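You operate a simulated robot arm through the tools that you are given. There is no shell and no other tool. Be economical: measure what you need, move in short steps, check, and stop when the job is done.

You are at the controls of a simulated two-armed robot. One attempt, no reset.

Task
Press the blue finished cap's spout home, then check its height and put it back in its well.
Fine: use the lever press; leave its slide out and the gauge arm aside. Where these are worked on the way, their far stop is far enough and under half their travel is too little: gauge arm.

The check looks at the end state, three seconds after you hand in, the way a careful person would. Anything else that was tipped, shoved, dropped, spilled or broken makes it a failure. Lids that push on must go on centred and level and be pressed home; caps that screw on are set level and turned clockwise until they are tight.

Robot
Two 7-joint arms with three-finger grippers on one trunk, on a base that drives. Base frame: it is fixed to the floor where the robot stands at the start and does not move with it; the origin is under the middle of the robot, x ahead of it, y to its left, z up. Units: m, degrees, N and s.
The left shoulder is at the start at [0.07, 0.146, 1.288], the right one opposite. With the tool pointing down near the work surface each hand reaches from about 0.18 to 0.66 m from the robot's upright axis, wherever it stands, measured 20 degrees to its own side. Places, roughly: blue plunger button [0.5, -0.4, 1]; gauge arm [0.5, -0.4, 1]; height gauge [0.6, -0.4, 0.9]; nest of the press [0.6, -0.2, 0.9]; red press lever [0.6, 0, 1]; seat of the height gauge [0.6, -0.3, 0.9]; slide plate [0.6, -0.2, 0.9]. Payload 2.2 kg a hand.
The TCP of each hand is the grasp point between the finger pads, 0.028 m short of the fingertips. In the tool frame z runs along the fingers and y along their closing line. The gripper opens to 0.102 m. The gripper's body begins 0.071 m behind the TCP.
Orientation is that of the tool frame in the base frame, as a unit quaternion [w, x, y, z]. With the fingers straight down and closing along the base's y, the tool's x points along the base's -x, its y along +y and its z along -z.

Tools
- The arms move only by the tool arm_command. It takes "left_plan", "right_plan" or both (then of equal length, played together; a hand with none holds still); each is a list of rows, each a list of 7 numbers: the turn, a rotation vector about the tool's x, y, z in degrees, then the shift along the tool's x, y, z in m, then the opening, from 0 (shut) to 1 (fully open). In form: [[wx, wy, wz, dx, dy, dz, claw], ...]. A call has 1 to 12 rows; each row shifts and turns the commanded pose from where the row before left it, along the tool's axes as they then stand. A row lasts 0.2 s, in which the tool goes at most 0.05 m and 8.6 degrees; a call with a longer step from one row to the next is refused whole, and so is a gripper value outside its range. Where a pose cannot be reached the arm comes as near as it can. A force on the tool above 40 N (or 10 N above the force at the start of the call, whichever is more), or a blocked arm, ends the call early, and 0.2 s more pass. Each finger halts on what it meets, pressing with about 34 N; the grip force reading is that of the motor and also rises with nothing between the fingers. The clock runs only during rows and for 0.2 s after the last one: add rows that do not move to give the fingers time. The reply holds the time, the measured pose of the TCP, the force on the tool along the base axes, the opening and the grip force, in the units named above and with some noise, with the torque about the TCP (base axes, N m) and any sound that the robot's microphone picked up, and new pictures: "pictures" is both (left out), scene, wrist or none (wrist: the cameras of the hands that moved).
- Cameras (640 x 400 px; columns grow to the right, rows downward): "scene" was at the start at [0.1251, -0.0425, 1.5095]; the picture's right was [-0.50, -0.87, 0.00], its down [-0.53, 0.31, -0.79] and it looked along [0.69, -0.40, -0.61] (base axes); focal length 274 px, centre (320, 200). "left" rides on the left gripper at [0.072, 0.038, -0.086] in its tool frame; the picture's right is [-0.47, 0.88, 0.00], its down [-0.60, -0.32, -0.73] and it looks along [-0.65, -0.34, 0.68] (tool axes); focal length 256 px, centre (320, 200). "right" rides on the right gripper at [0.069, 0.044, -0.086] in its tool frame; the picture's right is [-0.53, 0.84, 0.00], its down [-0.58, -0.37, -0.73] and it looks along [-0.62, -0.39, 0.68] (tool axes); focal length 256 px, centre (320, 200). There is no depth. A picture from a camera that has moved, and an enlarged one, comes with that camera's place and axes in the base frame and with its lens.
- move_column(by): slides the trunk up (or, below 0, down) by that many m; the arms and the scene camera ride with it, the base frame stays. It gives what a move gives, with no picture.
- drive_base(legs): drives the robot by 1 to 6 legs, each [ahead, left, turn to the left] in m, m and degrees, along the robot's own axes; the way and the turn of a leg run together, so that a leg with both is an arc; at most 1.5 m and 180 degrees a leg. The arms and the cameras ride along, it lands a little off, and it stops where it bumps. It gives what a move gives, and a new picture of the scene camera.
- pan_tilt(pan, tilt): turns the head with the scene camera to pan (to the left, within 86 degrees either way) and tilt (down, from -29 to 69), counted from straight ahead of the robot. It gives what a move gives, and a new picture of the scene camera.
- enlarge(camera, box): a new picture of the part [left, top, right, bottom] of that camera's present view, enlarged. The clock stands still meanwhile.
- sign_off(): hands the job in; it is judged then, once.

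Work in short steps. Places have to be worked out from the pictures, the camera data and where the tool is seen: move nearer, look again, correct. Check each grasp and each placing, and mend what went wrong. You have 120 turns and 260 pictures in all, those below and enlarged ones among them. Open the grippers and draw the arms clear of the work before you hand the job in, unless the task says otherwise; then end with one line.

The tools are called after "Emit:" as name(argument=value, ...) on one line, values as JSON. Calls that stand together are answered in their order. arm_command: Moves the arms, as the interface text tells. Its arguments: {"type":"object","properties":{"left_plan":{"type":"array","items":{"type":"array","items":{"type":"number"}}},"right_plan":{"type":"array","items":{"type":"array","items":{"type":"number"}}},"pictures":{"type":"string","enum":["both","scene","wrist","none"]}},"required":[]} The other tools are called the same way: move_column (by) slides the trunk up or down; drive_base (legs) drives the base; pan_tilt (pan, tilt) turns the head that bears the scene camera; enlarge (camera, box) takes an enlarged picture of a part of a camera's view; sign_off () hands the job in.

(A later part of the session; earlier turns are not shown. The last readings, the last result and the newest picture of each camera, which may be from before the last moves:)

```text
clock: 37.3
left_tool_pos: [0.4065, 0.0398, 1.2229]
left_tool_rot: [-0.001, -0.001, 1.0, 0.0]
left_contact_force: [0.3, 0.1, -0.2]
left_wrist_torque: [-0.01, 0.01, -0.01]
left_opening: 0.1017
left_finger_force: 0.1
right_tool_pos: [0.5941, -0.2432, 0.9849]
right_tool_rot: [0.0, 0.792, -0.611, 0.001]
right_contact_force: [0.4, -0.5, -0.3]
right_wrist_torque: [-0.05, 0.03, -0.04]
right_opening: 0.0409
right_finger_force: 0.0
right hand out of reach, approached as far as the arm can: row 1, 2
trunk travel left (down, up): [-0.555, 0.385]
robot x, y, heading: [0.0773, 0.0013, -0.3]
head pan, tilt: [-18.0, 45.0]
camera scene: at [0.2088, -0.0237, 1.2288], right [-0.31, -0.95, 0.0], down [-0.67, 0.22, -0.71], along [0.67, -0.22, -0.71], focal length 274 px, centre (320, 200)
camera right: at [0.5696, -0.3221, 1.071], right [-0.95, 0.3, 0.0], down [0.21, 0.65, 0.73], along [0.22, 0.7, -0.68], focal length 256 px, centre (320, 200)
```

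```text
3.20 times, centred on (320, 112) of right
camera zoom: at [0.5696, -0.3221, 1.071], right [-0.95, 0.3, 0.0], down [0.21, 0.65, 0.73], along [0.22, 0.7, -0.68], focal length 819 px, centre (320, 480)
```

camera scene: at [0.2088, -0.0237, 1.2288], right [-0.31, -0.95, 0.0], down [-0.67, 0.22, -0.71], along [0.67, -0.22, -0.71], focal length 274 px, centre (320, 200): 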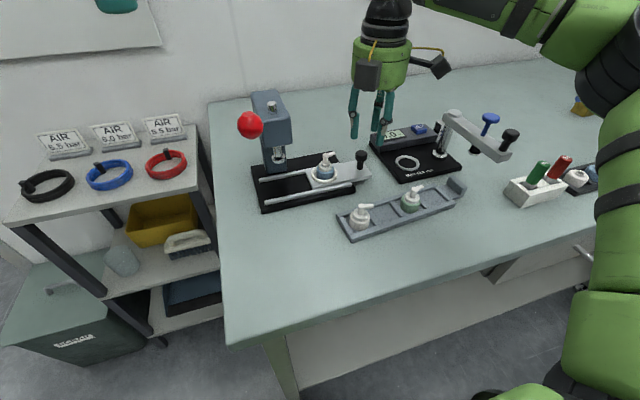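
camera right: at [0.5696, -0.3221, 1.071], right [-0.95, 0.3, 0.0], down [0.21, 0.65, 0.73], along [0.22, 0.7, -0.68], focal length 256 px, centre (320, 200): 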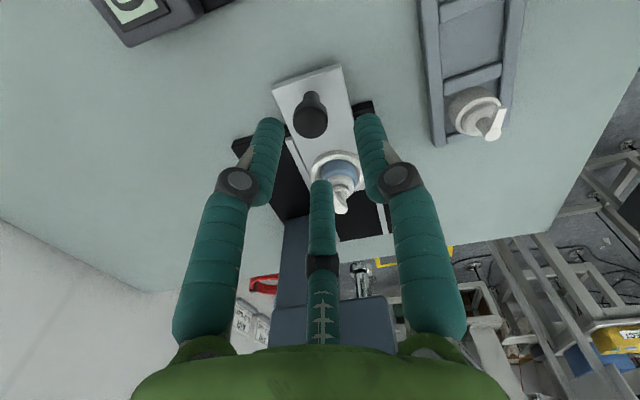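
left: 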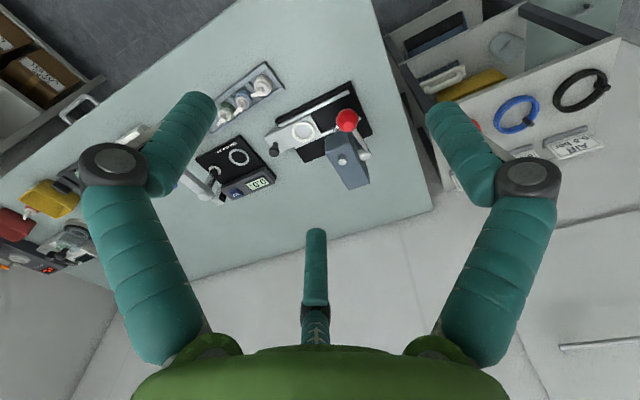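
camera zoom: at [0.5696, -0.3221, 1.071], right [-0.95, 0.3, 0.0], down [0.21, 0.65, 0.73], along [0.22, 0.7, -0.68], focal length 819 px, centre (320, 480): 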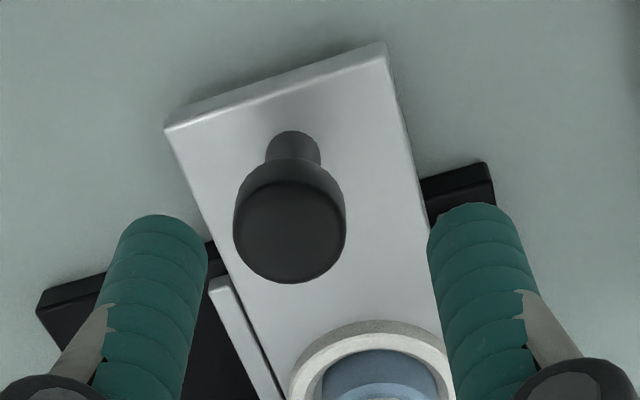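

Knob top is about (+0.008,+0.006) from my axis. I align, descend around it and close.

Emit:
arm_command(right_plan=[[0, 0, 0, -0.0037, -0.0093, 0.01, 0.45], [0, 0, 0, 0, 0, 0.025, 0.45], [0, 0, 0, 0, 0, 0.02, 0.45], [0, 0, 0, 0, 0, 0, 0.45]], pictures="none")

Emit:
enlarge(camera="scene", box=[240, 100, 400, 220])

Emit:
enlarge(camera="right", box=[220, 70, 420, 195])

```text
clock: 38.3
left_tool_pos: [0.4052, 0.0386, 1.2227]
left_tool_rot: [-0.001, -0.001, 1.0, 0.0]
left_contact_force: [-0.9, -1.0, 0.1]
left_wrist_torque: [-0.01, -0.03, 0.01]
left_opening: 0.102
left_finger_force: 0.0
right_tool_pos: [0.6017, -0.2365, 0.9301]
right_tool_rot: [0.001, 0.792, -0.61, 0.0]
right_contact_force: [-0.6, 0.5, -0.7]
right_wrist_torque: [0.0, 0.01, 0.0]
right_opening: 0.046
right_finger_force: 0.1
trunk travel left (down, up): [-0.555, 0.385]
robot x, y, heading: [0.0809, -0.0021, 0.2]
head pan, tilt: [-18.0, 45.0]
```

```text
3.33 times, centred on (320, 160) of scene
camera zoom: at [0.2082, -0.0243, 1.2289], right [-0.31, -0.95, 0.0], down [-0.67, 0.22, -0.71], along [0.67, -0.22, -0.71], focal length 915 px, centre (320, 333)
```

zoom: 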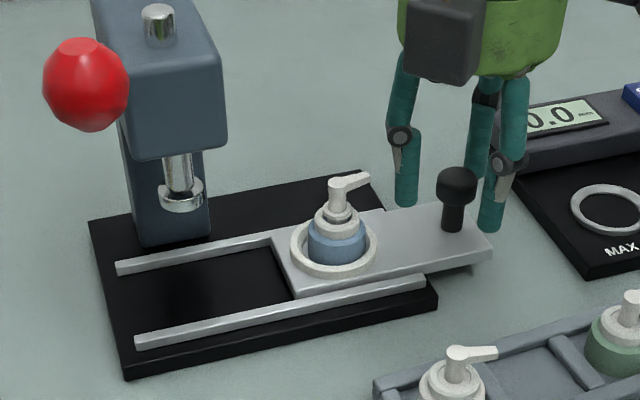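

```text
3.20 times, centred on (320, 132) of right
camera zoom: at [0.5769, -0.3162, 1.0158], right [-0.95, 0.3, 0.0], down [0.21, 0.65, 0.73], along [0.22, 0.7, -0.68], focal length 819 px, centre (320, 416)
```

zoom: 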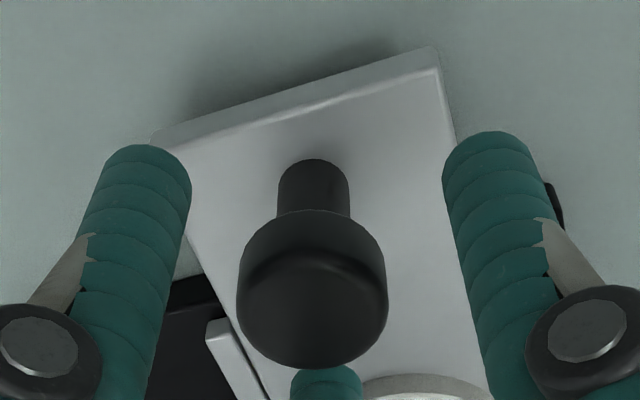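

The knob is centred between the prongs. I close on it.

Emit:
arm_command(right_plan=[[0, 0, 0, 0, 0, 0, 0.35], [0, 0, 0, 0, 0, 0, 0.25], [0, 0, 0, 0, 0, 0, 0.15], [0, 0, 0, 0, 0, 0, 0.1]], pictures="none")

Emit:
enlarge(camera="scene", box=[240, 100, 400, 220])

```text
clock: 39.3
left_tool_pos: [0.4046, 0.0384, 1.2219]
left_tool_rot: [-0.001, -0.001, 1.0, 0.0]
left_contact_force: [-0.4, 0.1, -0.2]
left_wrist_torque: [0.01, 0.02, -0.01]
left_opening: 0.102
left_finger_force: 0.1
right_tool_pos: [0.6028, -0.2391, 0.9307]
right_tool_rot: [0.0, 0.791, -0.612, 0.0]
right_contact_force: [1.6, 0.3, 0.4]
right_wrist_torque: [0.02, -0.05, 0.0]
right_opening: 0.0241
right_finger_force: 10.4
trunk travel left (down, up): [-0.555, 0.385]
robot x, y, heading: [0.0825, -0.0012, -0.0]
head pan, tilt: [-18.0, 45.0]
```

```text
3.33 times, centred on (320, 160) of scene
camera zoom: at [0.2085, -0.0245, 1.2288], right [-0.31, -0.95, 0.0], down [-0.67, 0.22, -0.71], along [0.67, -0.22, -0.71], focal length 915 px, centre (320, 333)
```

zoom: 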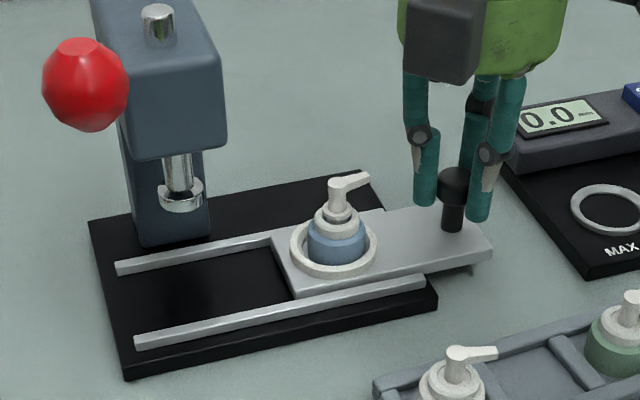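

Knob gripped (opening 0.024). I push the slide in along +y for most of its travel and look.

Emit:
arm_command(right_plan=[[0, 0, 0, -0.0097, -0.0026, 0, 0.1], [0, 0, 0, -0.0116, -0.0031, 0, 0.1], [0, 0, 0, -0.0116, -0.0031, 0, 0.1], [0, 0, 0, -0.0116, -0.0031, 0, 0.1], [0, 0, 0, -0.0116, -0.0031, 0, 0.1], [0, 0, 0, 0, 0, 0, 0.1]])

Emit:
enlarge(camera="scene", box=[220, 80, 380, 200])

```text
clock: 40.7
left_tool_pos: [0.4064, 0.0388, 1.2225]
left_tool_rot: [-0.001, -0.001, 1.0, 0.0]
left_contact_force: [0.0, 0.1, 0.5]
left_wrist_torque: [0.01, 0.0, 0.04]
left_opening: 0.1022
left_finger_force: 0.0
right_tool_pos: [0.6018, -0.1797, 0.9304]
right_tool_rot: [0.0, 0.791, -0.612, 0.001]
right_contact_force: [6.7, 0.1, 7.6]
right_wrist_torque: [0.07, -0.21, -0.04]
right_opening: 0.024
right_finger_force: 10.0
trunk travel left (down, up): [-0.555, 0.385]
robot x, y, heading: [0.0816, -0.0044, 0.0]
head pan, tilt: [-18.0, 45.0]
camera scene: at [0.2091, -0.0241, 1.2288], right [-0.31, -0.95, 0.0], down [-0.67, 0.22, -0.71], along [0.67, -0.22, -0.71], focal length 274 px, centre (320, 200)
camera right: at [0.5774, -0.2575, 1.0157], right [-0.95, 0.3, 0.0], down [0.21, 0.65, 0.73], along [0.22, 0.7, -0.68], focal length 256 px, centre (320, 200)
```

scene: 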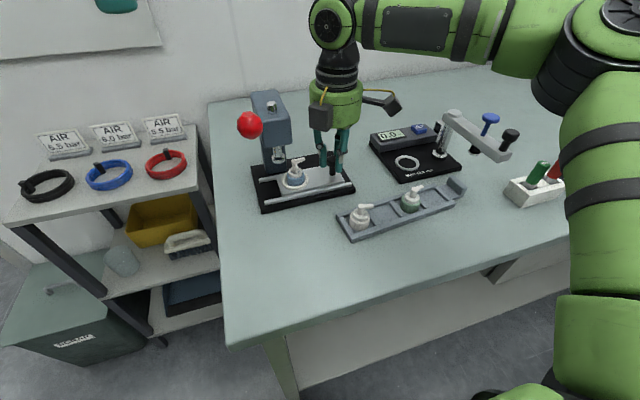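
right: 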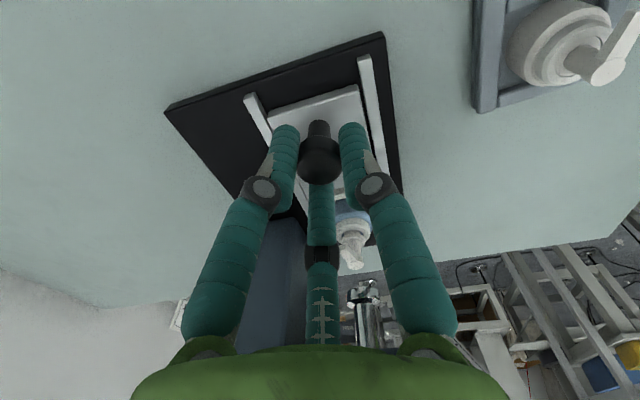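

```text
3.33 times, centred on (300, 140) of scene
camera zoom: at [0.2091, -0.0241, 1.2288], right [-0.31, -0.95, 0.0], down [-0.67, 0.22, -0.71], along [0.67, -0.22, -0.71], focal length 915 px, centre (387, 400)
```

zoom: 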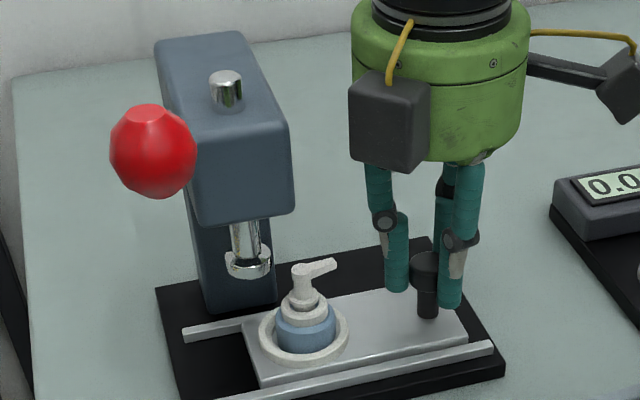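

Slide is ~60 mm in, the cap approaching the ram. I continue in smaller steps, easing a small sideways load, until the stop.

Emit:
arm_command(right_plan=[[0, 0, 0, -0.0089, -0.0055, -0.001, 0.1], [0, 0, 0, -0.0097, -0.0026, 0, 0.1], [0, 0, 0, 0, 0, 0, 0.1]])

Emit:
enlarge(camera="scene", box=[220, 80, 380, 200])

```text
clock: 41.5
left_tool_pos: [0.4079, 0.0379, 1.2222]
left_tool_rot: [-0.001, -0.001, 1.0, -0.001]
left_contact_force: [-0.1, -1.0, 0.2]
left_wrist_torque: [-0.01, -0.01, 0.0]
left_opening: 0.1022
left_finger_force: 0.0
right_tool_pos: [0.6028, -0.1622, 0.9304]
right_tool_rot: [-0.002, 0.791, -0.611, 0.001]
right_contact_force: [11.1, 0.2, 7.8]
right_wrist_torque: [-0.48, 0.33, -0.18]
right_opening: 0.0231
right_finger_force: 45.3
right hand out of reach, approached as far as the arm can: row 2
trunk travel left (down, up): [-0.555, 0.385]
robot x, y, heading: [0.0819, -0.0034, -0.2]
head pan, tilt: [-18.0, 45.0]
camera scene: at [0.2098, -0.024, 1.2287], right [-0.31, -0.95, 0.0], down [-0.67, 0.22, -0.71], along [0.67, -0.22, -0.71], focal length 274 px, centre (320, 200)
camera right: at [0.5775, -0.2415, 1.0152], right [-0.95, 0.3, 0.0], down [0.2, 0.65, 0.73], along [0.22, 0.7, -0.68], focal length 256 px, centre (320, 200)
```

scene: 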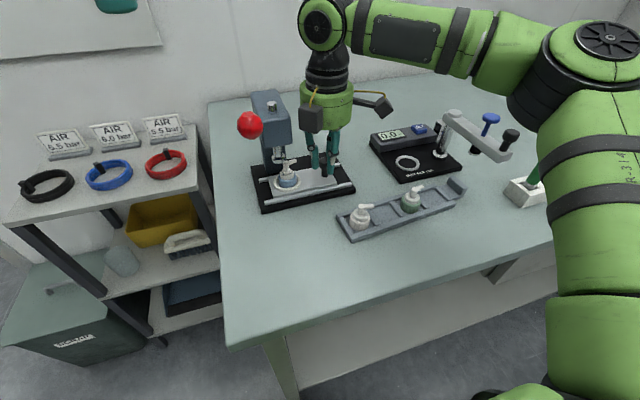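
right: 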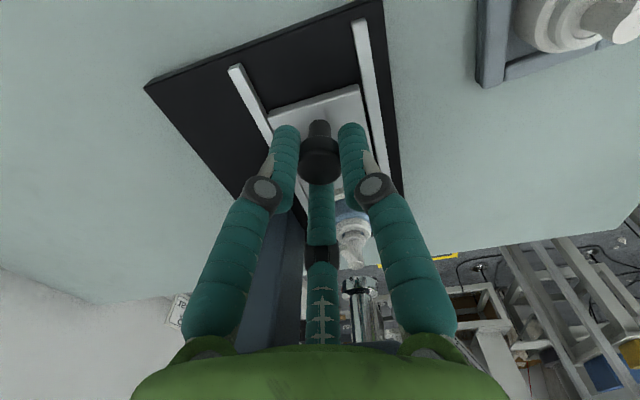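

```text
3.33 times, centred on (300, 140) of scene
camera zoom: at [0.2098, -0.024, 1.2287], right [-0.31, -0.95, 0.0], down [-0.67, 0.22, -0.71], along [0.67, -0.22, -0.71], focal length 915 px, centre (387, 400)
```

zoom: 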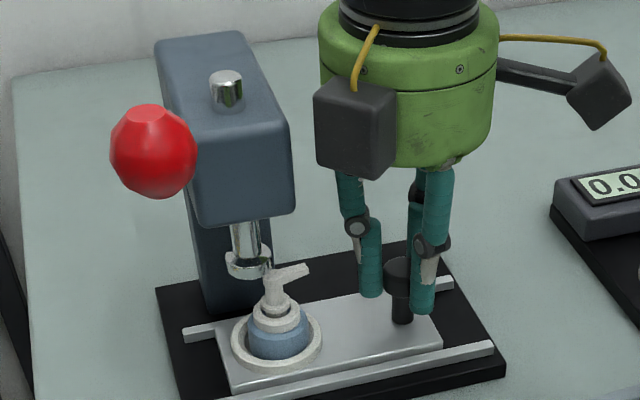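

The arm ran out of reach ~15 mm short of the ram's centre. I release the knob and will push it the rest of the way from behind with closed prongs.

Emit:
arm_command(right_plan=[[0, 0, 0, 0, 0, 0, 0.25], [0, 0, 0, 0, 0, 0, 0.45], [0, 0, 0, 0, 0, -0.02, 0.45], [0, 0, 0, 0, 0, -0.025, 0.45], [0, 0, 0, 0.0338, 0.0091, 0, 0.2], [0, 0, 0, 0, 0, 0, 0], [0, 0, 0, 0, 0, 0, 0]])

Emit:
enlarge(camera="scene", box=[220, 80, 380, 200])

Emit:
enlarge(camera="right", box=[220, 70, 420, 195])

```text
clock: 43.1
left_tool_pos: [0.4059, 0.0388, 1.2213]
left_tool_rot: [0.0, 0.0, 1.0, 0.0]
left_contact_force: [-0.4, 0.0, 0.8]
left_wrist_torque: [0.02, 0.01, -0.03]
left_opening: 0.1021
left_finger_force: 0.1
right_tool_pos: [0.5937, -0.2019, 0.9743]
right_tool_rot: [0.001, 0.791, -0.611, 0.002]
right_contact_force: [-0.2, 0.2, -0.2]
right_wrist_torque: [0.01, 0.0, 0.01]
right_opening: 0.0025
right_finger_force: 32.1
right hand out of reach, approached as far as the arm can: row 4
trunk travel left (down, up): [-0.555, 0.385]
robot x, y, heading: [0.0807, -0.0014, 0.2]
head pan, tilt: [-18.0, 45.0]
camera scene: at [0.2082, -0.0247, 1.2288], right [-0.31, -0.95, 0.0], down [-0.67, 0.22, -0.71], along [0.67, -0.22, -0.71], focal length 274 px, centre (320, 200)
camera right: at [0.57, -0.2812, 1.0594], right [-0.95, 0.3, 0.0], down [0.21, 0.65, 0.73], along [0.22, 0.7, -0.68], focal length 256 px, centre (320, 200)
```

scene: 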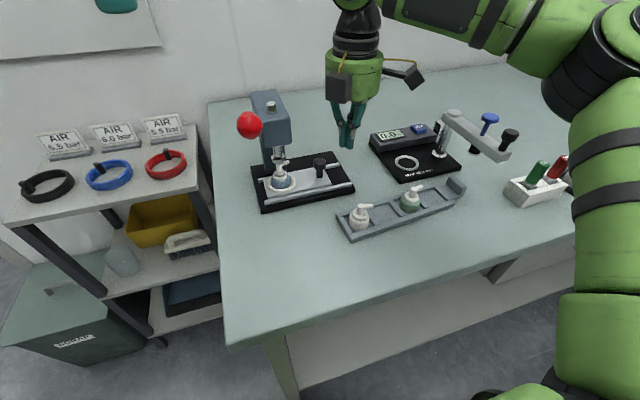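
right: 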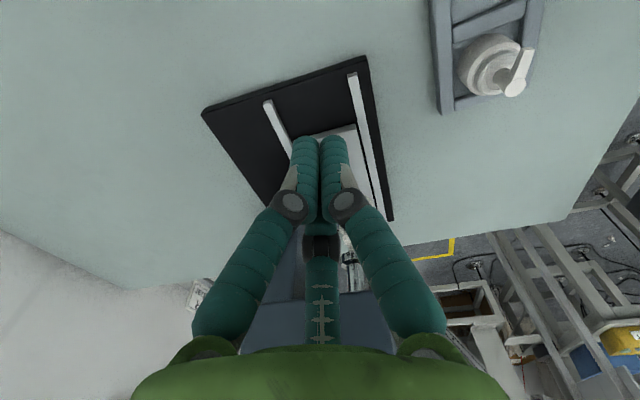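

```text
3.33 times, centred on (300, 140) of scene
camera zoom: at [0.2082, -0.0247, 1.2288], right [-0.31, -0.95, 0.0], down [-0.67, 0.22, -0.71], along [0.67, -0.22, -0.71], focal length 915 px, centre (387, 400)
```

zoom: 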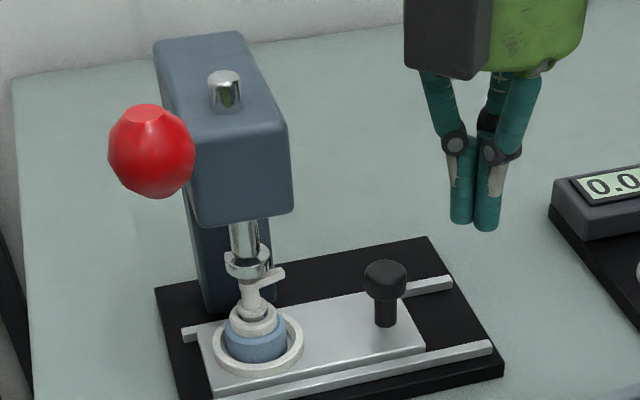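

```text
3.20 times, centred on (320, 132) of right
camera zoom: at [0.57, -0.2812, 1.0594], right [-0.95, 0.3, 0.0], down [0.21, 0.65, 0.73], along [0.22, 0.7, -0.68], focal length 819 px, centre (320, 416)
```

zoom: 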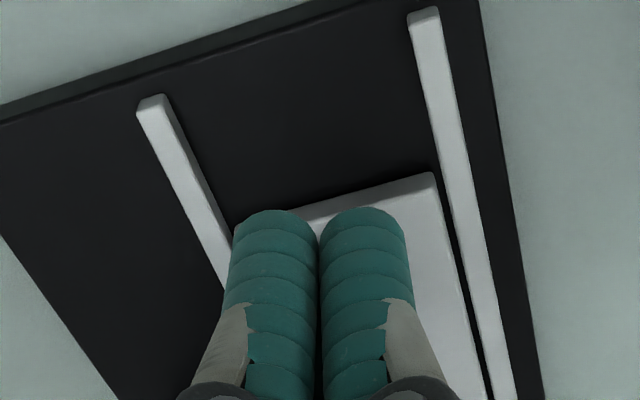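

The slide moved further during release: the stem is now under the ram (ring at y≈-0.0755, ram y≈-0.076). I push the knob gently from behind to make sure the slide is at its stop.

Emit:
arm_command(right_plan=[[0, 0, 0, 0.0021, -0.0077, 0.025, 0], [0, 0, 0, 0, 0, 0.025, 0], [0, 0, 0, -0.0169, -0.0045, 0, 0], [0, 0, 0, -0.0068, -0.0018, 0, 0], [0, 0, 0, -0.0039, -0.001, 0, 0], [0, 0, 0, -0.0039, -0.001, 0, 0], [0, 0, 0, 0, 0, 0, 0]])

Emit:
enlarge(camera="scene", box=[220, 80, 380, 200])

```text
clock: 44.7
left_tool_pos: [0.4045, 0.0324, 1.2229]
left_tool_rot: [0.0, 0.0, 1.0, 0.002]
left_contact_force: [-0.2, -1.0, 0.2]
left_wrist_torque: [0.01, 0.01, -0.02]
left_opening: 0.1019
left_finger_force: 0.0
right_tool_pos: [0.6033, -0.1785, 0.9223]
right_tool_rot: [0.0, 0.79, -0.613, 0.002]
right_contact_force: [3.8, -30.8, 11.1]
right_wrist_torque: [0.0, 0.25, -0.04]
right_opening: 0.0019
right_finger_force: 31.6
trunk travel left (down, up): [-0.555, 0.385]
robot x, y, heading: [0.0769, -0.0036, -0.2]
head pan, tilt: [-18.0, 45.0]
camera scene: at [0.2074, -0.0311, 1.2289], right [-0.31, -0.95, -0.01], down [-0.67, 0.22, -0.71], along [0.67, -0.22, -0.71], focal length 274 px, centre (320, 200)
camera right: at [0.5776, -0.2574, 1.0088], right [-0.95, 0.31, 0.0], down [0.21, 0.65, 0.73], along [0.23, 0.69, -0.68], focal length 256 px, centre (320, 200)
```

scene: 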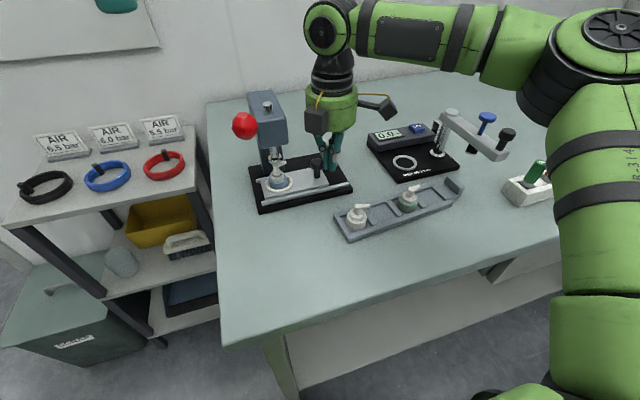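
right: 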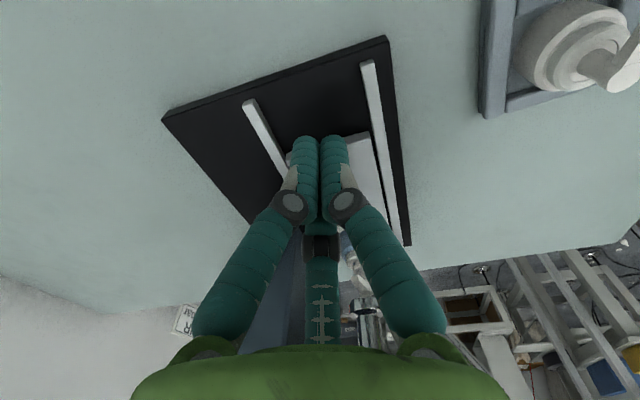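

```text
3.33 times, centred on (300, 140) of scene
camera zoom: at [0.2074, -0.0311, 1.2289], right [-0.31, -0.95, -0.01], down [-0.67, 0.22, -0.71], along [0.67, -0.22, -0.71], focal length 915 px, centre (387, 400)
```

zoom: 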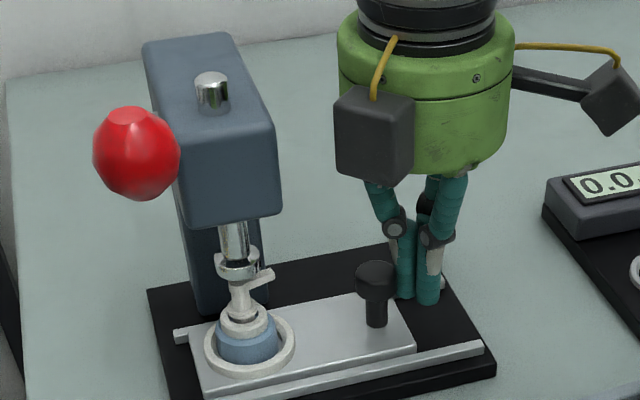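

The slide is at its stop (30 N reaction). I back the right hand off and away, then look at the lever.

Emit:
arm_command(right_plan=[[0, 0, 0, 0.0193, 0.0052, 0, 0], [0, 0, 0, 0.0193, 0.0052, -0.03, 0], [0, 0, 0, 0.0387, 0.0104, -0.02, 0], [0, 0, 0, 0.0387, 0.0104, -0.02, 0], [0, 0, 0, 0, 0.03, 0, 0]], pictures="none")

Emit:
pan_tilt(pan=-4, tilt=35)

Emit:
enlarge(camera="scene", box=[250, 120, 410, 240])

Emit:
enlarge(camera="left", box=[0, 0, 640, 400])

```text
clock: 45.9
left_tool_pos: [0.4041, 0.037, 1.2223]
left_tool_rot: [-0.001, -0.001, 1.0, 0.0]
left_contact_force: [0.2, 0.2, -0.2]
left_wrist_torque: [0.02, -0.01, 0.0]
left_opening: 0.102
left_finger_force: 0.1
right_tool_pos: [0.571, -0.3009, 0.9939]
right_tool_rot: [0.001, 0.792, -0.611, 0.0]
right_contact_force: [0.4, 0.1, 0.0]
right_wrist_torque: [0.02, -0.05, 0.02]
right_opening: 0.0022
right_finger_force: 31.2
trunk travel left (down, up): [-0.555, 0.385]
robot x, y, heading: [0.081, 0.0005, -0.0]
head pan, tilt: [-18.0, 45.0]
```

```text
clock: 46.6
left_tool_pos: [0.4054, 0.0391, 1.2215]
left_tool_rot: [-0.001, -0.001, 1.0, 0.0]
left_contact_force: [0.2, -0.2, 0.0]
left_wrist_torque: [-0.02, 0.03, 0.0]
left_opening: 0.1021
left_finger_force: 0.0
right_tool_pos: [0.5744, -0.3, 0.9934]
right_tool_rot: [0.002, 0.792, -0.611, 0.001]
right_contact_force: [0.7, -0.4, -0.4]
right_wrist_torque: [-0.02, -0.02, -0.01]
right_opening: 0.002
right_finger_force: 31.5
trunk travel left (down, up): [-0.555, 0.385]
robot x, y, heading: [0.0778, -0.0032, 0.0]
head pan, tilt: [-4.0, 35.0]
camera scene: at [0.2191, -0.0055, 1.2436], right [-0.07, -1.0, 0.0], down [-0.57, 0.04, -0.82], along [0.82, -0.06, -0.57], focal length 274 px, centre (320, 200)
```

scene: 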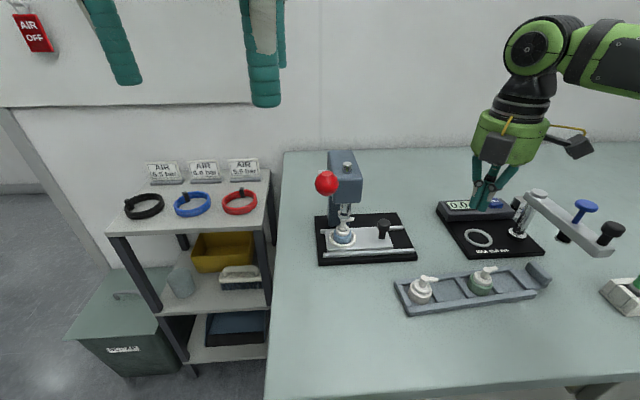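

```text
3.33 times, centred on (330, 180) of scene
camera zoom: at [0.2191, -0.0055, 1.2436], right [-0.07, -1.0, 0.0], down [-0.57, 0.04, -0.82], along [0.82, -0.06, -0.57], focal length 915 px, centre (287, 267)
```

zoom: 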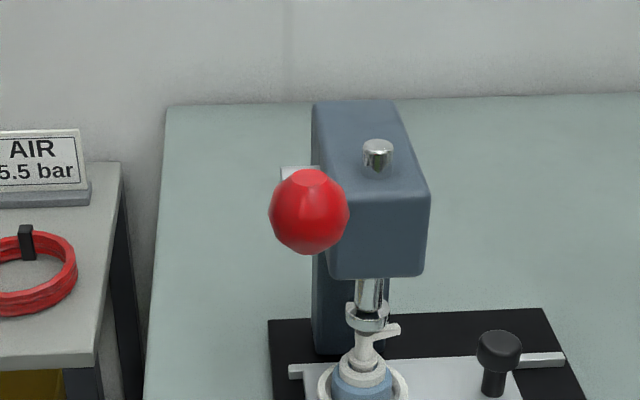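

```text
1.00 times, centred on (320, 200) of left (not enlarged: the box is as wide or as high as the picture)
camera zoom: at [0.3337, 0.0757, 1.3093], right [0.46, 0.89, 0.0], down [0.61, -0.32, 0.73], along [0.65, -0.34, -0.68], focal length 256 px, centre (320, 200)
```

zoom: 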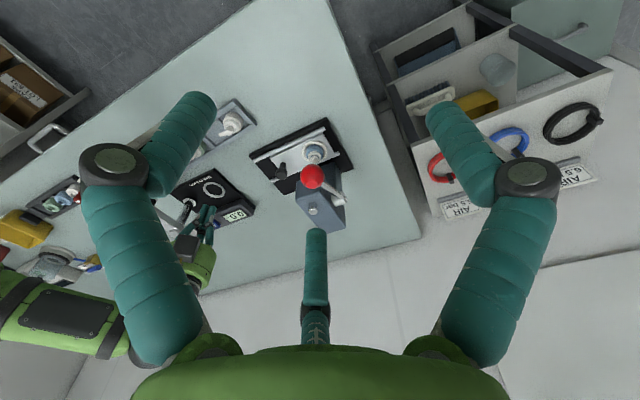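

Emit:
enlarge(camera="left", box=[240, 110, 400, 235])

```text
3.20 times, centred on (320, 172) of left
camera zoom: at [0.3337, 0.0757, 1.3093], right [0.46, 0.89, 0.0], down [0.61, -0.32, 0.73], along [0.65, -0.34, -0.68], focal length 819 px, centre (320, 288)
```

zoom: 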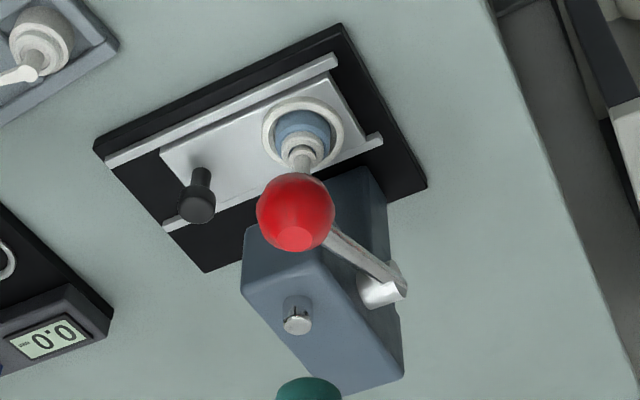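

Ball is at about (0.536,-0.039,1.049), its hub at about (0.635,-0.04,1.013), so the arm is ~0.106 long and 20° above level. I bring the left hand above the ball.

Emit:
arm_command(left_plan=[[0, 0, 0, -0.0326, -0.0194, 0.0225, 0.8], [0, 0, 0, -0.0326, -0.0194, 0.0225, 0.8], [0, 0, 0, -0.0327, -0.0194, 0.0225, 0.7], [0, 0, 0, -0.0327, -0.0193, 0.0225, 0.6], [0, 0, 0, 0, 0, 0, 0.6]])

Emit:
enlarge(camera="left", box=[220, 50, 420, 175])

```text
clock: 47.8
left_tool_pos: [0.5332, -0.0369, 1.1308]
left_tool_rot: [0.0, -0.001, 1.0, 0.0]
left_contact_force: [0.0, 0.0, 0.4]
left_wrist_torque: [-0.04, -0.07, 0.0]
left_opening: 0.0609
left_finger_force: 0.1
right_tool_pos: [0.5721, -0.2994, 0.9945]
right_tool_rot: [0.001, 0.792, -0.611, 0.0]
right_contact_force: [0.1, -0.2, 0.3]
right_wrist_torque: [-0.01, 0.03, 0.01]
right_opening: 0.0021
right_finger_force: 31.8
trunk travel left (down, up): [-0.555, 0.385]
robot x, y, heading: [0.0809, 0.0034, 0.2]
head pan, tilt: [-4.0, 35.0]
camera scene: at [0.2176, -0.0045, 1.2438], right [-0.07, -1.0, 0.0], down [-0.57, 0.04, -0.82], along [0.82, -0.06, -0.57], focal length 274 px, centre (320, 200)
camera left: at [0.4618, -0.0012, 1.2183], right [0.46, 0.89, 0.0], down [0.6, -0.32, 0.73], along [0.65, -0.34, -0.68], focal length 256 px, centre (320, 200)
```

scene: 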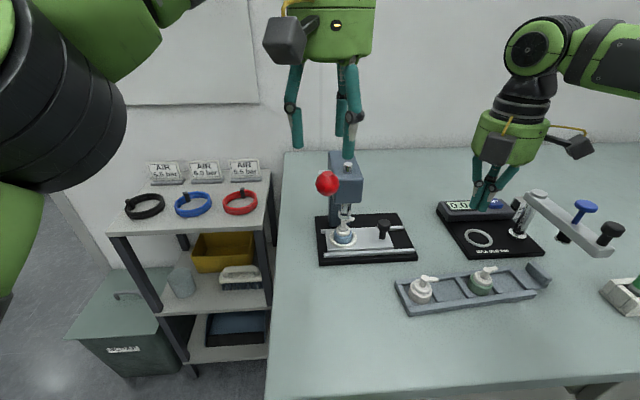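
left: 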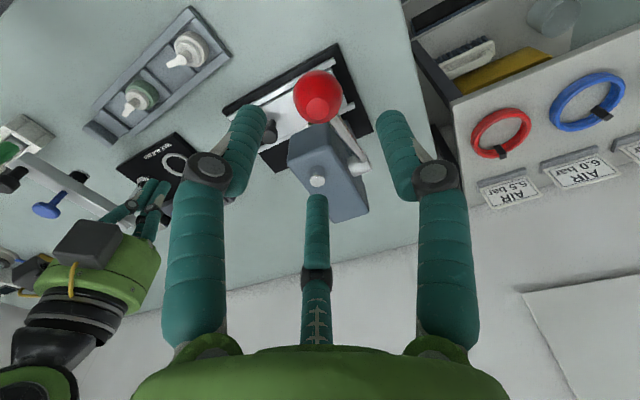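

```text
3.20 times, centred on (320, 112) of left
camera zoom: at [0.4618, -0.0012, 1.2183], right [0.46, 0.89, 0.0], down [0.6, -0.32, 0.73], along [0.65, -0.34, -0.68], focal length 819 px, centre (320, 480)
```

zoom: 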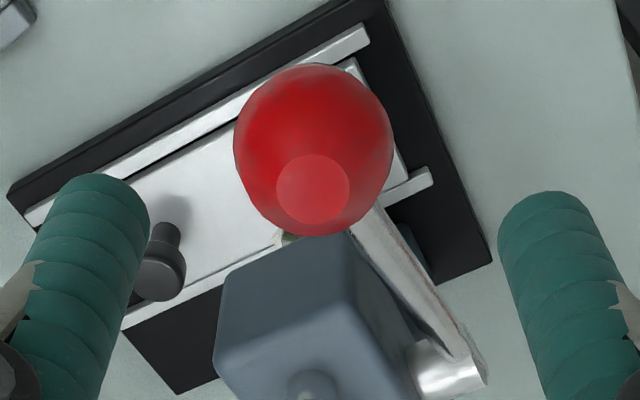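

The ball is within 3 mm of the axis, but one prong would foul the lever arm. I turn the left hand −90° so the lever passes between prongs and the wrist boxes are away from the press.

Emit:
arm_command(left_plan=[[0, 0, -8.18, 0.0002, 0, 0, 0.6], [0, 0, -8.18, 0, 0, 0, 0.6], [0, 0, -8.18, 0, 0, 0, 0.6], [0, 0, -8.18, 0, 0, 0, 0.6], [0, 0, -8.18, 0, 0, 0, 0.6], [0, 0, -8.18, 0, 0, 0, 0.6], [0, 0, -8.18, 0, 0, 0, 0.6], [0, 0, -8.18, 0, 0, 0, 0.6], [0, 0, -8.18, 0, 0, 0, 0.6], [0, 0, -8.18, 0, 0, 0, 0.6], [0, 0, -8.18, 0, 0, 0, 0.6], [0, 0, 0, 0, 0, 0, 0.6]], pictures="wrist")

Emit:
enlarge(camera="left", box=[220, 50, 420, 175])

```text
clock: 50.4
left_tool_pos: [0.5349, -0.0379, 1.1315]
left_tool_rot: [0.001, 0.708, -0.706, -0.001]
left_contact_force: [-0.5, -0.1, 0.4]
left_wrist_torque: [0.01, 0.02, -0.04]
left_opening: 0.0612
left_finger_force: 0.2
right_tool_pos: [0.5733, -0.3003, 0.994]
right_tool_rot: [0.001, 0.791, -0.611, 0.0]
right_contact_force: [-0.3, -0.1, 0.7]
right_wrist_torque: [-0.01, 0.01, 0.03]
right_opening: 0.0019
right_finger_force: 31.4
trunk travel left (down, up): [-0.555, 0.385]
robot x, y, heading: [0.0801, 0.0014, 0.2]
head pan, tilt: [-4.0, 35.0]
camera left: at [0.4983, -0.1121, 1.219], right [-0.89, 0.46, 0.0], down [0.32, 0.61, 0.73], along [0.34, 0.65, -0.68], focal length 256 px, centre (320, 200)
```

left: 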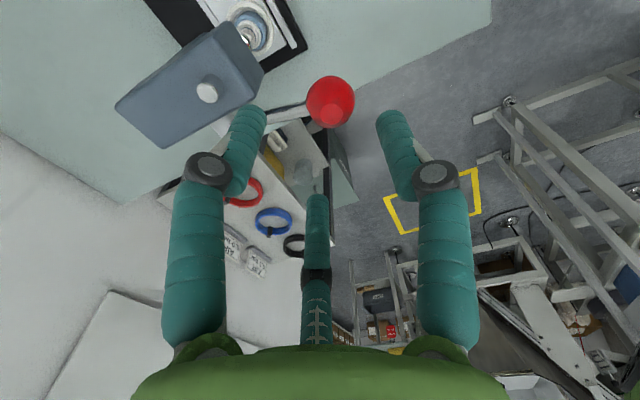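

```text
3.20 times, centred on (320, 112) of left
camera zoom: at [0.4983, -0.1121, 1.219], right [-0.89, 0.46, 0.0], down [0.32, 0.61, 0.73], along [0.34, 0.65, -0.68], focal length 819 px, centre (320, 480)
```

zoom: 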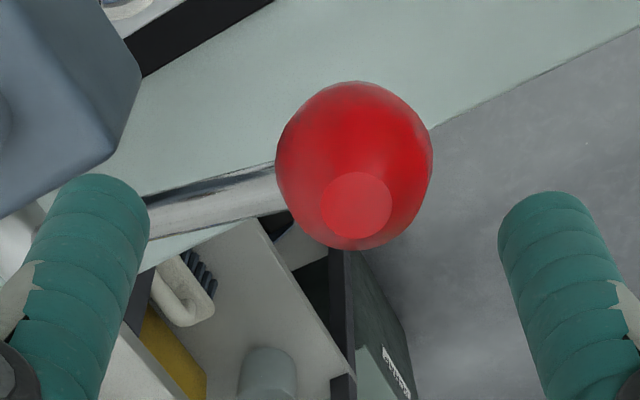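

Ball is now refined to about (0.528,-0.0355,1.055). I centre on it and descend so the prongs straddle its equator.

Emit:
arm_command(left_plan=[[0, 0, 0, -0.002, 0.007, 0.02, 0.6], [0, 0, 0, 0, 0, 0.02, 0.6], [0, 0, 0, 0, 0, 0.018, 0.6], [0, 0, 0, 0, 0, 0, 0.6]])

Emit:
enlarge(camera="left", box=[220, 80, 420, 205])

Emit:
enlarge(camera="scene", box=[250, 120, 410, 240])

```text
clock: 51.4
left_tool_pos: [0.5275, -0.0368, 1.0734]
left_tool_rot: [0.0, 0.708, -0.707, 0.0]
left_contact_force: [-0.8, -0.6, -0.1]
left_wrist_torque: [-0.01, -0.02, 0.02]
left_opening: 0.0611
left_finger_force: 0.0
right_tool_pos: [0.5734, -0.3003, 0.9937]
right_tool_rot: [0.001, 0.792, -0.61, 0.002]
right_contact_force: [0.9, 0.4, 0.9]
right_wrist_torque: [-0.01, -0.05, 0.0]
right_opening: 0.0021
right_finger_force: 31.3
trunk travel left (down, up): [-0.555, 0.385]
robot x, y, heading: [0.0831, -0.0024, 0.1]
head pan, tilt: [-4.0, 35.0]
camera scene: at [0.2185, -0.0056, 1.2437], right [-0.07, -1.0, 0.0], down [-0.57, 0.04, -0.82], along [0.82, -0.06, -0.57], focal length 274 px, centre (320, 200)
camera left: at [0.4911, -0.1098, 1.1612], right [-0.89, 0.46, 0.0], down [0.32, 0.6, 0.73], along [0.34, 0.65, -0.68], focal length 256 px, centre (320, 200)
```

scene: 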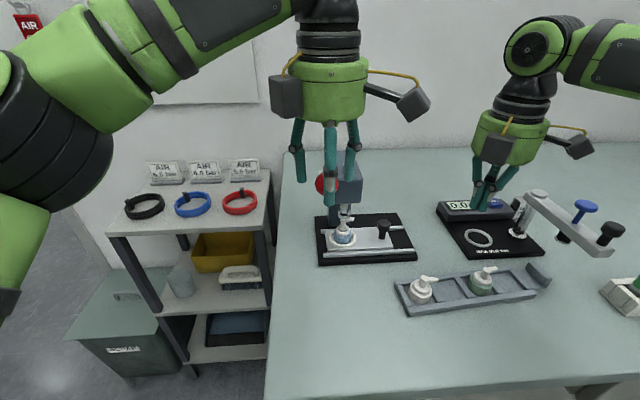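
left: 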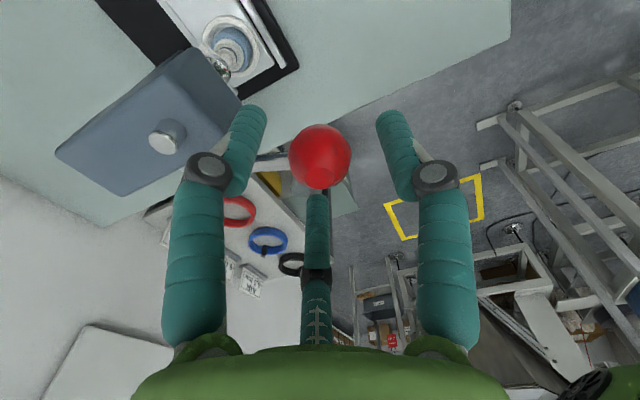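

```text
3.20 times, centred on (320, 142) of left
camera zoom: at [0.4911, -0.1098, 1.1612], right [-0.89, 0.46, 0.0], down [0.32, 0.6, 0.73], along [0.34, 0.65, -0.68], focal length 819 px, centre (320, 384)
```

zoom: 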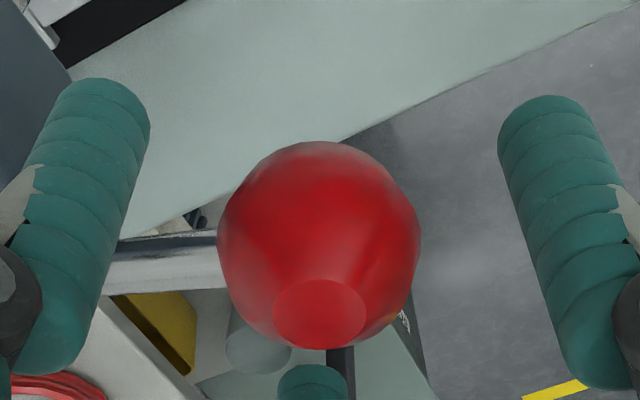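

```text
3.33 times, centred on (330, 180) of scene
camera zoom: at [0.2185, -0.0056, 1.2437], right [-0.07, -1.0, 0.0], down [-0.57, 0.04, -0.82], along [0.82, -0.06, -0.57], focal length 915 px, centre (287, 267)
```

zoom: 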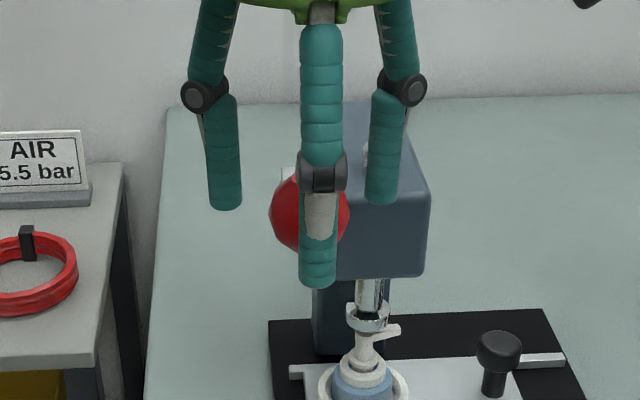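

The ball is centred between the prongs. Close the grip on it.

Emit:
arm_command(left_plan=[[0, 0, 0, 0, 0, 0.002, 0.45], [0, 0, 0, 0, 0, 0, 0.3], [0, 0, 0, 0, 0, 0, 0.1], [0, 0, 0, 0, 0, 0, 0.0], [0, 0, 0, 0, 0, 0, 0.0]])

```text
clock: 52.6
left_tool_pos: [0.5288, -0.036, 1.0722]
left_tool_rot: [0.0, 0.708, -0.707, 0.0]
left_contact_force: [-2.3, -1.7, -1.2]
left_wrist_torque: [-0.23, 0.07, -0.02]
left_opening: 0.0314
left_finger_force: 44.6
right_tool_pos: [0.574, -0.3009, 0.9932]
right_tool_rot: [0.002, 0.792, -0.61, 0.001]
right_contact_force: [-0.2, 0.7, 0.6]
right_wrist_torque: [-0.03, 0.0, 0.0]
right_opening: 0.0023
right_finger_force: 31.2
trunk travel left (down, up): [-0.555, 0.385]
robot x, y, heading: [0.0786, 0.0008, -0.1]
head pan, tilt: [-4.0, 35.0]
camera scene: at [0.2185, -0.006, 1.2437], right [-0.07, -1.0, 0.0], down [-0.57, 0.04, -0.82], along [0.82, -0.06, -0.57], focal length 274 px, centre (320, 200)
camera left: at [0.491, -0.1102, 1.1593], right [-0.89, 0.46, 0.0], down [0.32, 0.6, 0.73], along [0.34, 0.65, -0.68], focal length 256 px, centre (320, 200)
```

scene: 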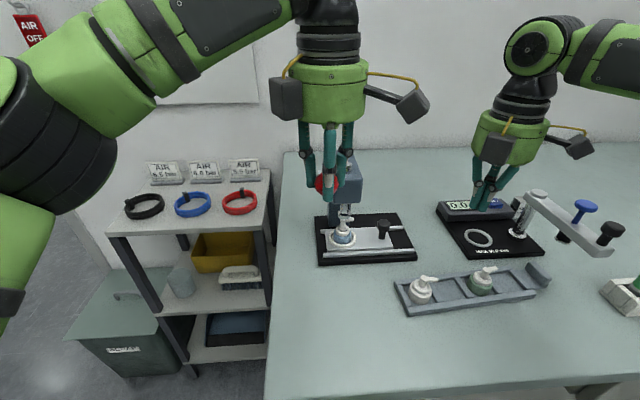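
left: 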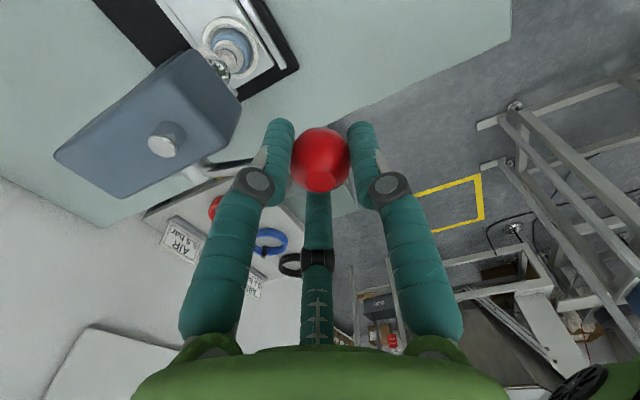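

Ball held. I pull it down along the lever's arc to about level, then check the force and ram.

Emit:
arm_command(left_plan=[[0, 0, 0, 0, 0.003, 0.009, 0], [0, 0, 0, 0, 0.0018, 0.009, 0], [0, 0, 0, 0, 0.0012, 0.0098, 0], [0, 0, 0, 0, 0.0005, 0.0098, 0], [0, 0, 0, 0, 0, 0, 0]], pictures="none")

Emit:
enlarge(camera="scene", box=[270, 140, 410, 245])

```text
clock: 53.8
left_tool_pos: [0.5183, -0.0369, 1.0353]
left_tool_rot: [0.0, 0.707, -0.707, 0.0]
left_contact_force: [-7.6, -2.2, 4.6]
left_wrist_torque: [-0.2, -0.16, 0.01]
left_opening: 0.0316
left_finger_force: 45.5
right_tool_pos: [0.5707, -0.3011, 0.9951]
right_tool_rot: [0.0, 0.792, -0.61, 0.002]
right_contact_force: [-0.3, 0.0, 0.7]
right_wrist_torque: [0.03, -0.01, 0.0]
right_opening: 0.0024
right_finger_force: 31.6
trunk travel left (down, up): [-0.555, 0.385]
robot x, y, heading: [0.0811, -0.0045, -0.1]
head pan, tilt: [-4.0, 35.0]
```

```text
3.81 times, centred on (340, 192) of scene
camera zoom: at [0.2162, -0.0061, 1.2439], right [-0.07, -1.0, 0.0], down [-0.57, 0.04, -0.82], along [0.82, -0.06, -0.57], focal length 1045 px, centre (244, 229)
```

zoom: 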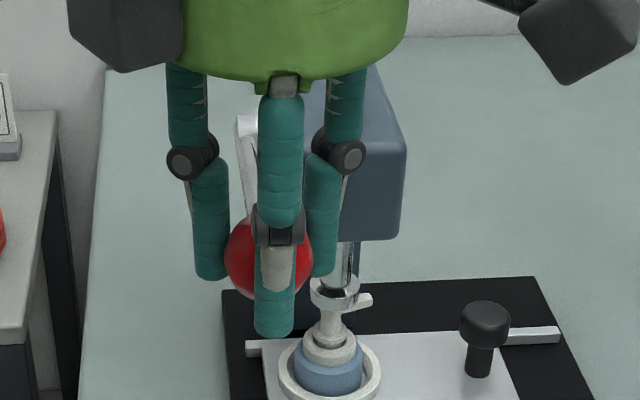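

The lever follows easily and the ram is near the spout. I continue down in small steps, easing x outward a little.

Emit:
arm_command(left_plan=[[0, 0, 0, 0, 0.003, 0.009, 0], [0, 0, 0, 0, 0.001, 0.009, 0], [0, 0, 0, 0, 0, 0, 0]], pictures="none")

Emit:
enlarge(camera="scene", box=[270, 140, 410, 245])

```text
clock: 54.6
left_tool_pos: [0.5176, -0.0364, 1.0155]
left_tool_rot: [0.001, 0.709, -0.706, -0.001]
left_contact_force: [2.6, -3.2, 7.3]
left_wrist_torque: [-0.07, -0.51, 0.07]
left_opening: 0.0313
left_finger_force: 44.6
right_tool_pos: [0.5723, -0.3008, 0.9925]
right_tool_rot: [0.001, 0.792, -0.61, 0.0]
right_contact_force: [0.2, 0.7, -0.1]
right_wrist_torque: [0.0, 0.01, 0.0]
right_opening: 0.0022
right_finger_force: 31.4
trunk travel left (down, up): [-0.555, 0.385]
robot x, y, heading: [0.0806, -0.0051, 0.2]
head pan, tilt: [-4.0, 35.0]
```

```text
3.81 times, centred on (340, 192) of scene
camera zoom: at [0.2186, -0.0062, 1.2437], right [-0.07, -1.0, 0.0], down [-0.57, 0.04, -0.82], along [0.82, -0.06, -0.57], focal length 1045 px, centre (244, 229)
```

zoom: 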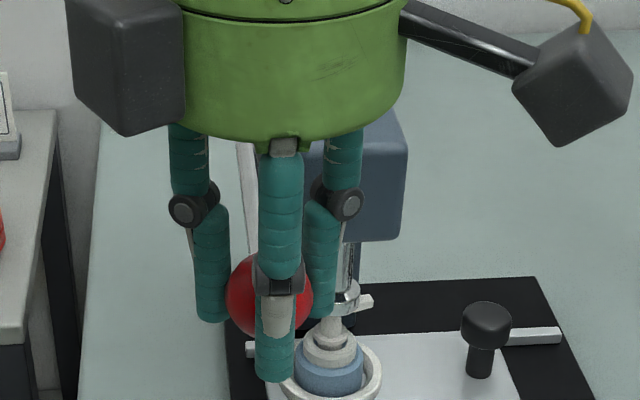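

Ram meets the spout about here. Continuing down in small steps.

Emit:
arm_command(left_plan=[[0, 0, 0, 0, -0.001, 0.008, 0], [0, 0, 0, 0, -0.002, 0.008, 0], [0, 0, 0, 0, 0, 0, 0]], pictures="none")

Emit:
enlarge(camera="scene", box=[270, 140, 410, 245])

```text
clock: 55.4
left_tool_pos: [0.5182, -0.0371, 0.9998]
left_tool_rot: [0.0, 0.707, -0.707, -0.001]
left_contact_force: [-6.5, -2.7, 6.2]
left_wrist_torque: [-0.26, -0.31, 0.04]
left_opening: 0.0312
left_finger_force: 44.9
right_tool_pos: [0.5715, -0.3001, 0.9948]
right_tool_rot: [0.0, 0.792, -0.611, 0.001]
right_contact_force: [0.6, -1.1, 0.3]
right_wrist_torque: [-0.01, 0.03, 0.0]
right_opening: 0.002
right_finger_force: 31.4
trunk travel left (down, up): [-0.555, 0.385]
robot x, y, heading: [0.0826, -0.0023, 0.2]
head pan, tilt: [-4.0, 35.0]
```

```text
3.81 times, centred on (340, 192) of scene
camera zoom: at [0.2165, -0.006, 1.2439], right [-0.07, -1.0, 0.0], down [-0.57, 0.04, -0.82], along [0.82, -0.06, -0.57], focal length 1045 px, centre (244, 229)
```

zoom: 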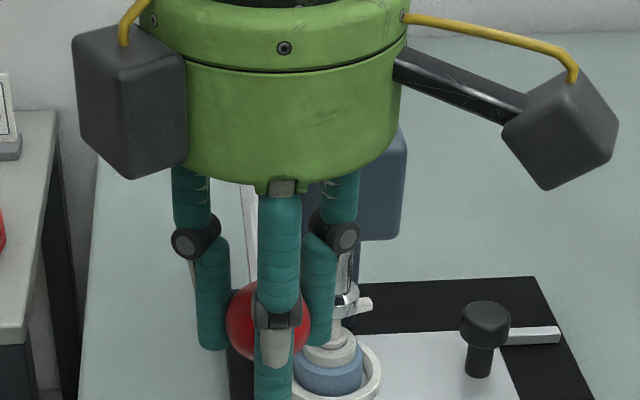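

Continuing the stroke.

Emit:
arm_command(left_plan=[[0, 0, 0, 0, 0.001, 0.008, 0], [0, 0, 0, 0, -0.001, 0.008, 0], [0, 0, 0, 0, 0, 0, 0]], pictures="none")

Emit:
enlarge(camera="scene", box=[270, 140, 410, 245])

```text
clock: 56.2
left_tool_pos: [0.5218, -0.0369, 0.9829]
left_tool_rot: [-0.001, 0.708, -0.707, 0.0]
left_contact_force: [2.7, -3.0, 9.7]
left_wrist_torque: [-0.02, -0.57, 0.06]
left_opening: 0.0313
left_finger_force: 44.8
right_tool_pos: [0.5727, -0.3003, 0.9932]
right_tool_rot: [0.0, 0.792, -0.611, 0.0]
right_contact_force: [0.0, -0.5, 0.4]
right_wrist_torque: [0.03, 0.0, 0.01]
right_opening: 0.0019
right_finger_force: 31.4
trunk travel left (down, up): [-0.555, 0.385]
robot x, y, heading: [0.0816, 0.0022, 0.2]
head pan, tilt: [-4.0, 35.0]
```

```text
3.81 times, centred on (340, 192) of scene
camera zoom: at [0.2184, -0.0063, 1.2437], right [-0.07, -1.0, 0.0], down [-0.57, 0.04, -0.82], along [0.82, -0.06, -0.57], focal length 1045 px, centre (244, 229)
```

zoom: 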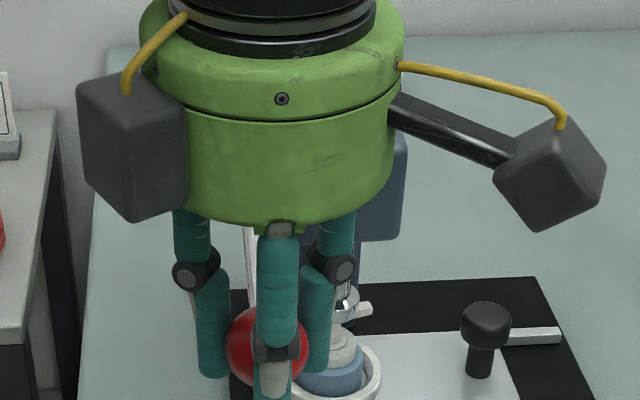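

Emit:
arm_command(left_plan=[[0, 0, 0, 0, -0.002, 0.008, 0], [0, 0, 0, 0, -0.003, 0.008, 0], [0, 0, 0, 0, 0, 0, 0]], pictures="none")

Emit:
enlarge(camera="scene", box=[270, 140, 410, 245])

```text
clock: 57.0
left_tool_pos: [0.5251, -0.037, 0.9698]
left_tool_rot: [-0.001, 0.708, -0.706, 0.003]
left_contact_force: [6.2, -3.3, 27.9]
left_wrist_torque: [0.05, 0.07, 0.02]
left_opening: 0.031
left_finger_force: 44.6
right_tool_pos: [0.5724, -0.3001, 0.9936]
right_tool_rot: [0.0, 0.792, -0.611, 0.001]
right_contact_force: [0.1, -0.4, -0.3]
right_wrist_torque: [0.0, 0.0, 0.03]
right_opening: 0.0023
right_finger_force: 31.2
trunk travel left (down, up): [-0.555, 0.385]
robot x, y, heading: [0.0782, -0.0005, -0.3]
head pan, tilt: [-4.0, 35.0]
```

```text
3.81 times, centred on (340, 192) of scene
camera zoom: at [0.2168, -0.0061, 1.2442], right [-0.07, -1.0, 0.0], down [-0.57, 0.04, -0.82], along [0.82, -0.06, -0.57], focal length 1045 px, centre (244, 229)
```

zoom: 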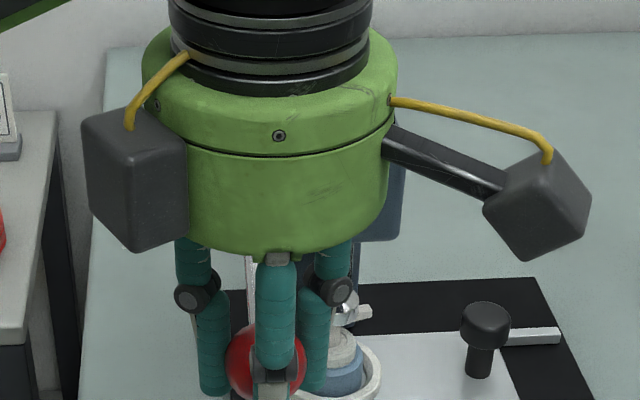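

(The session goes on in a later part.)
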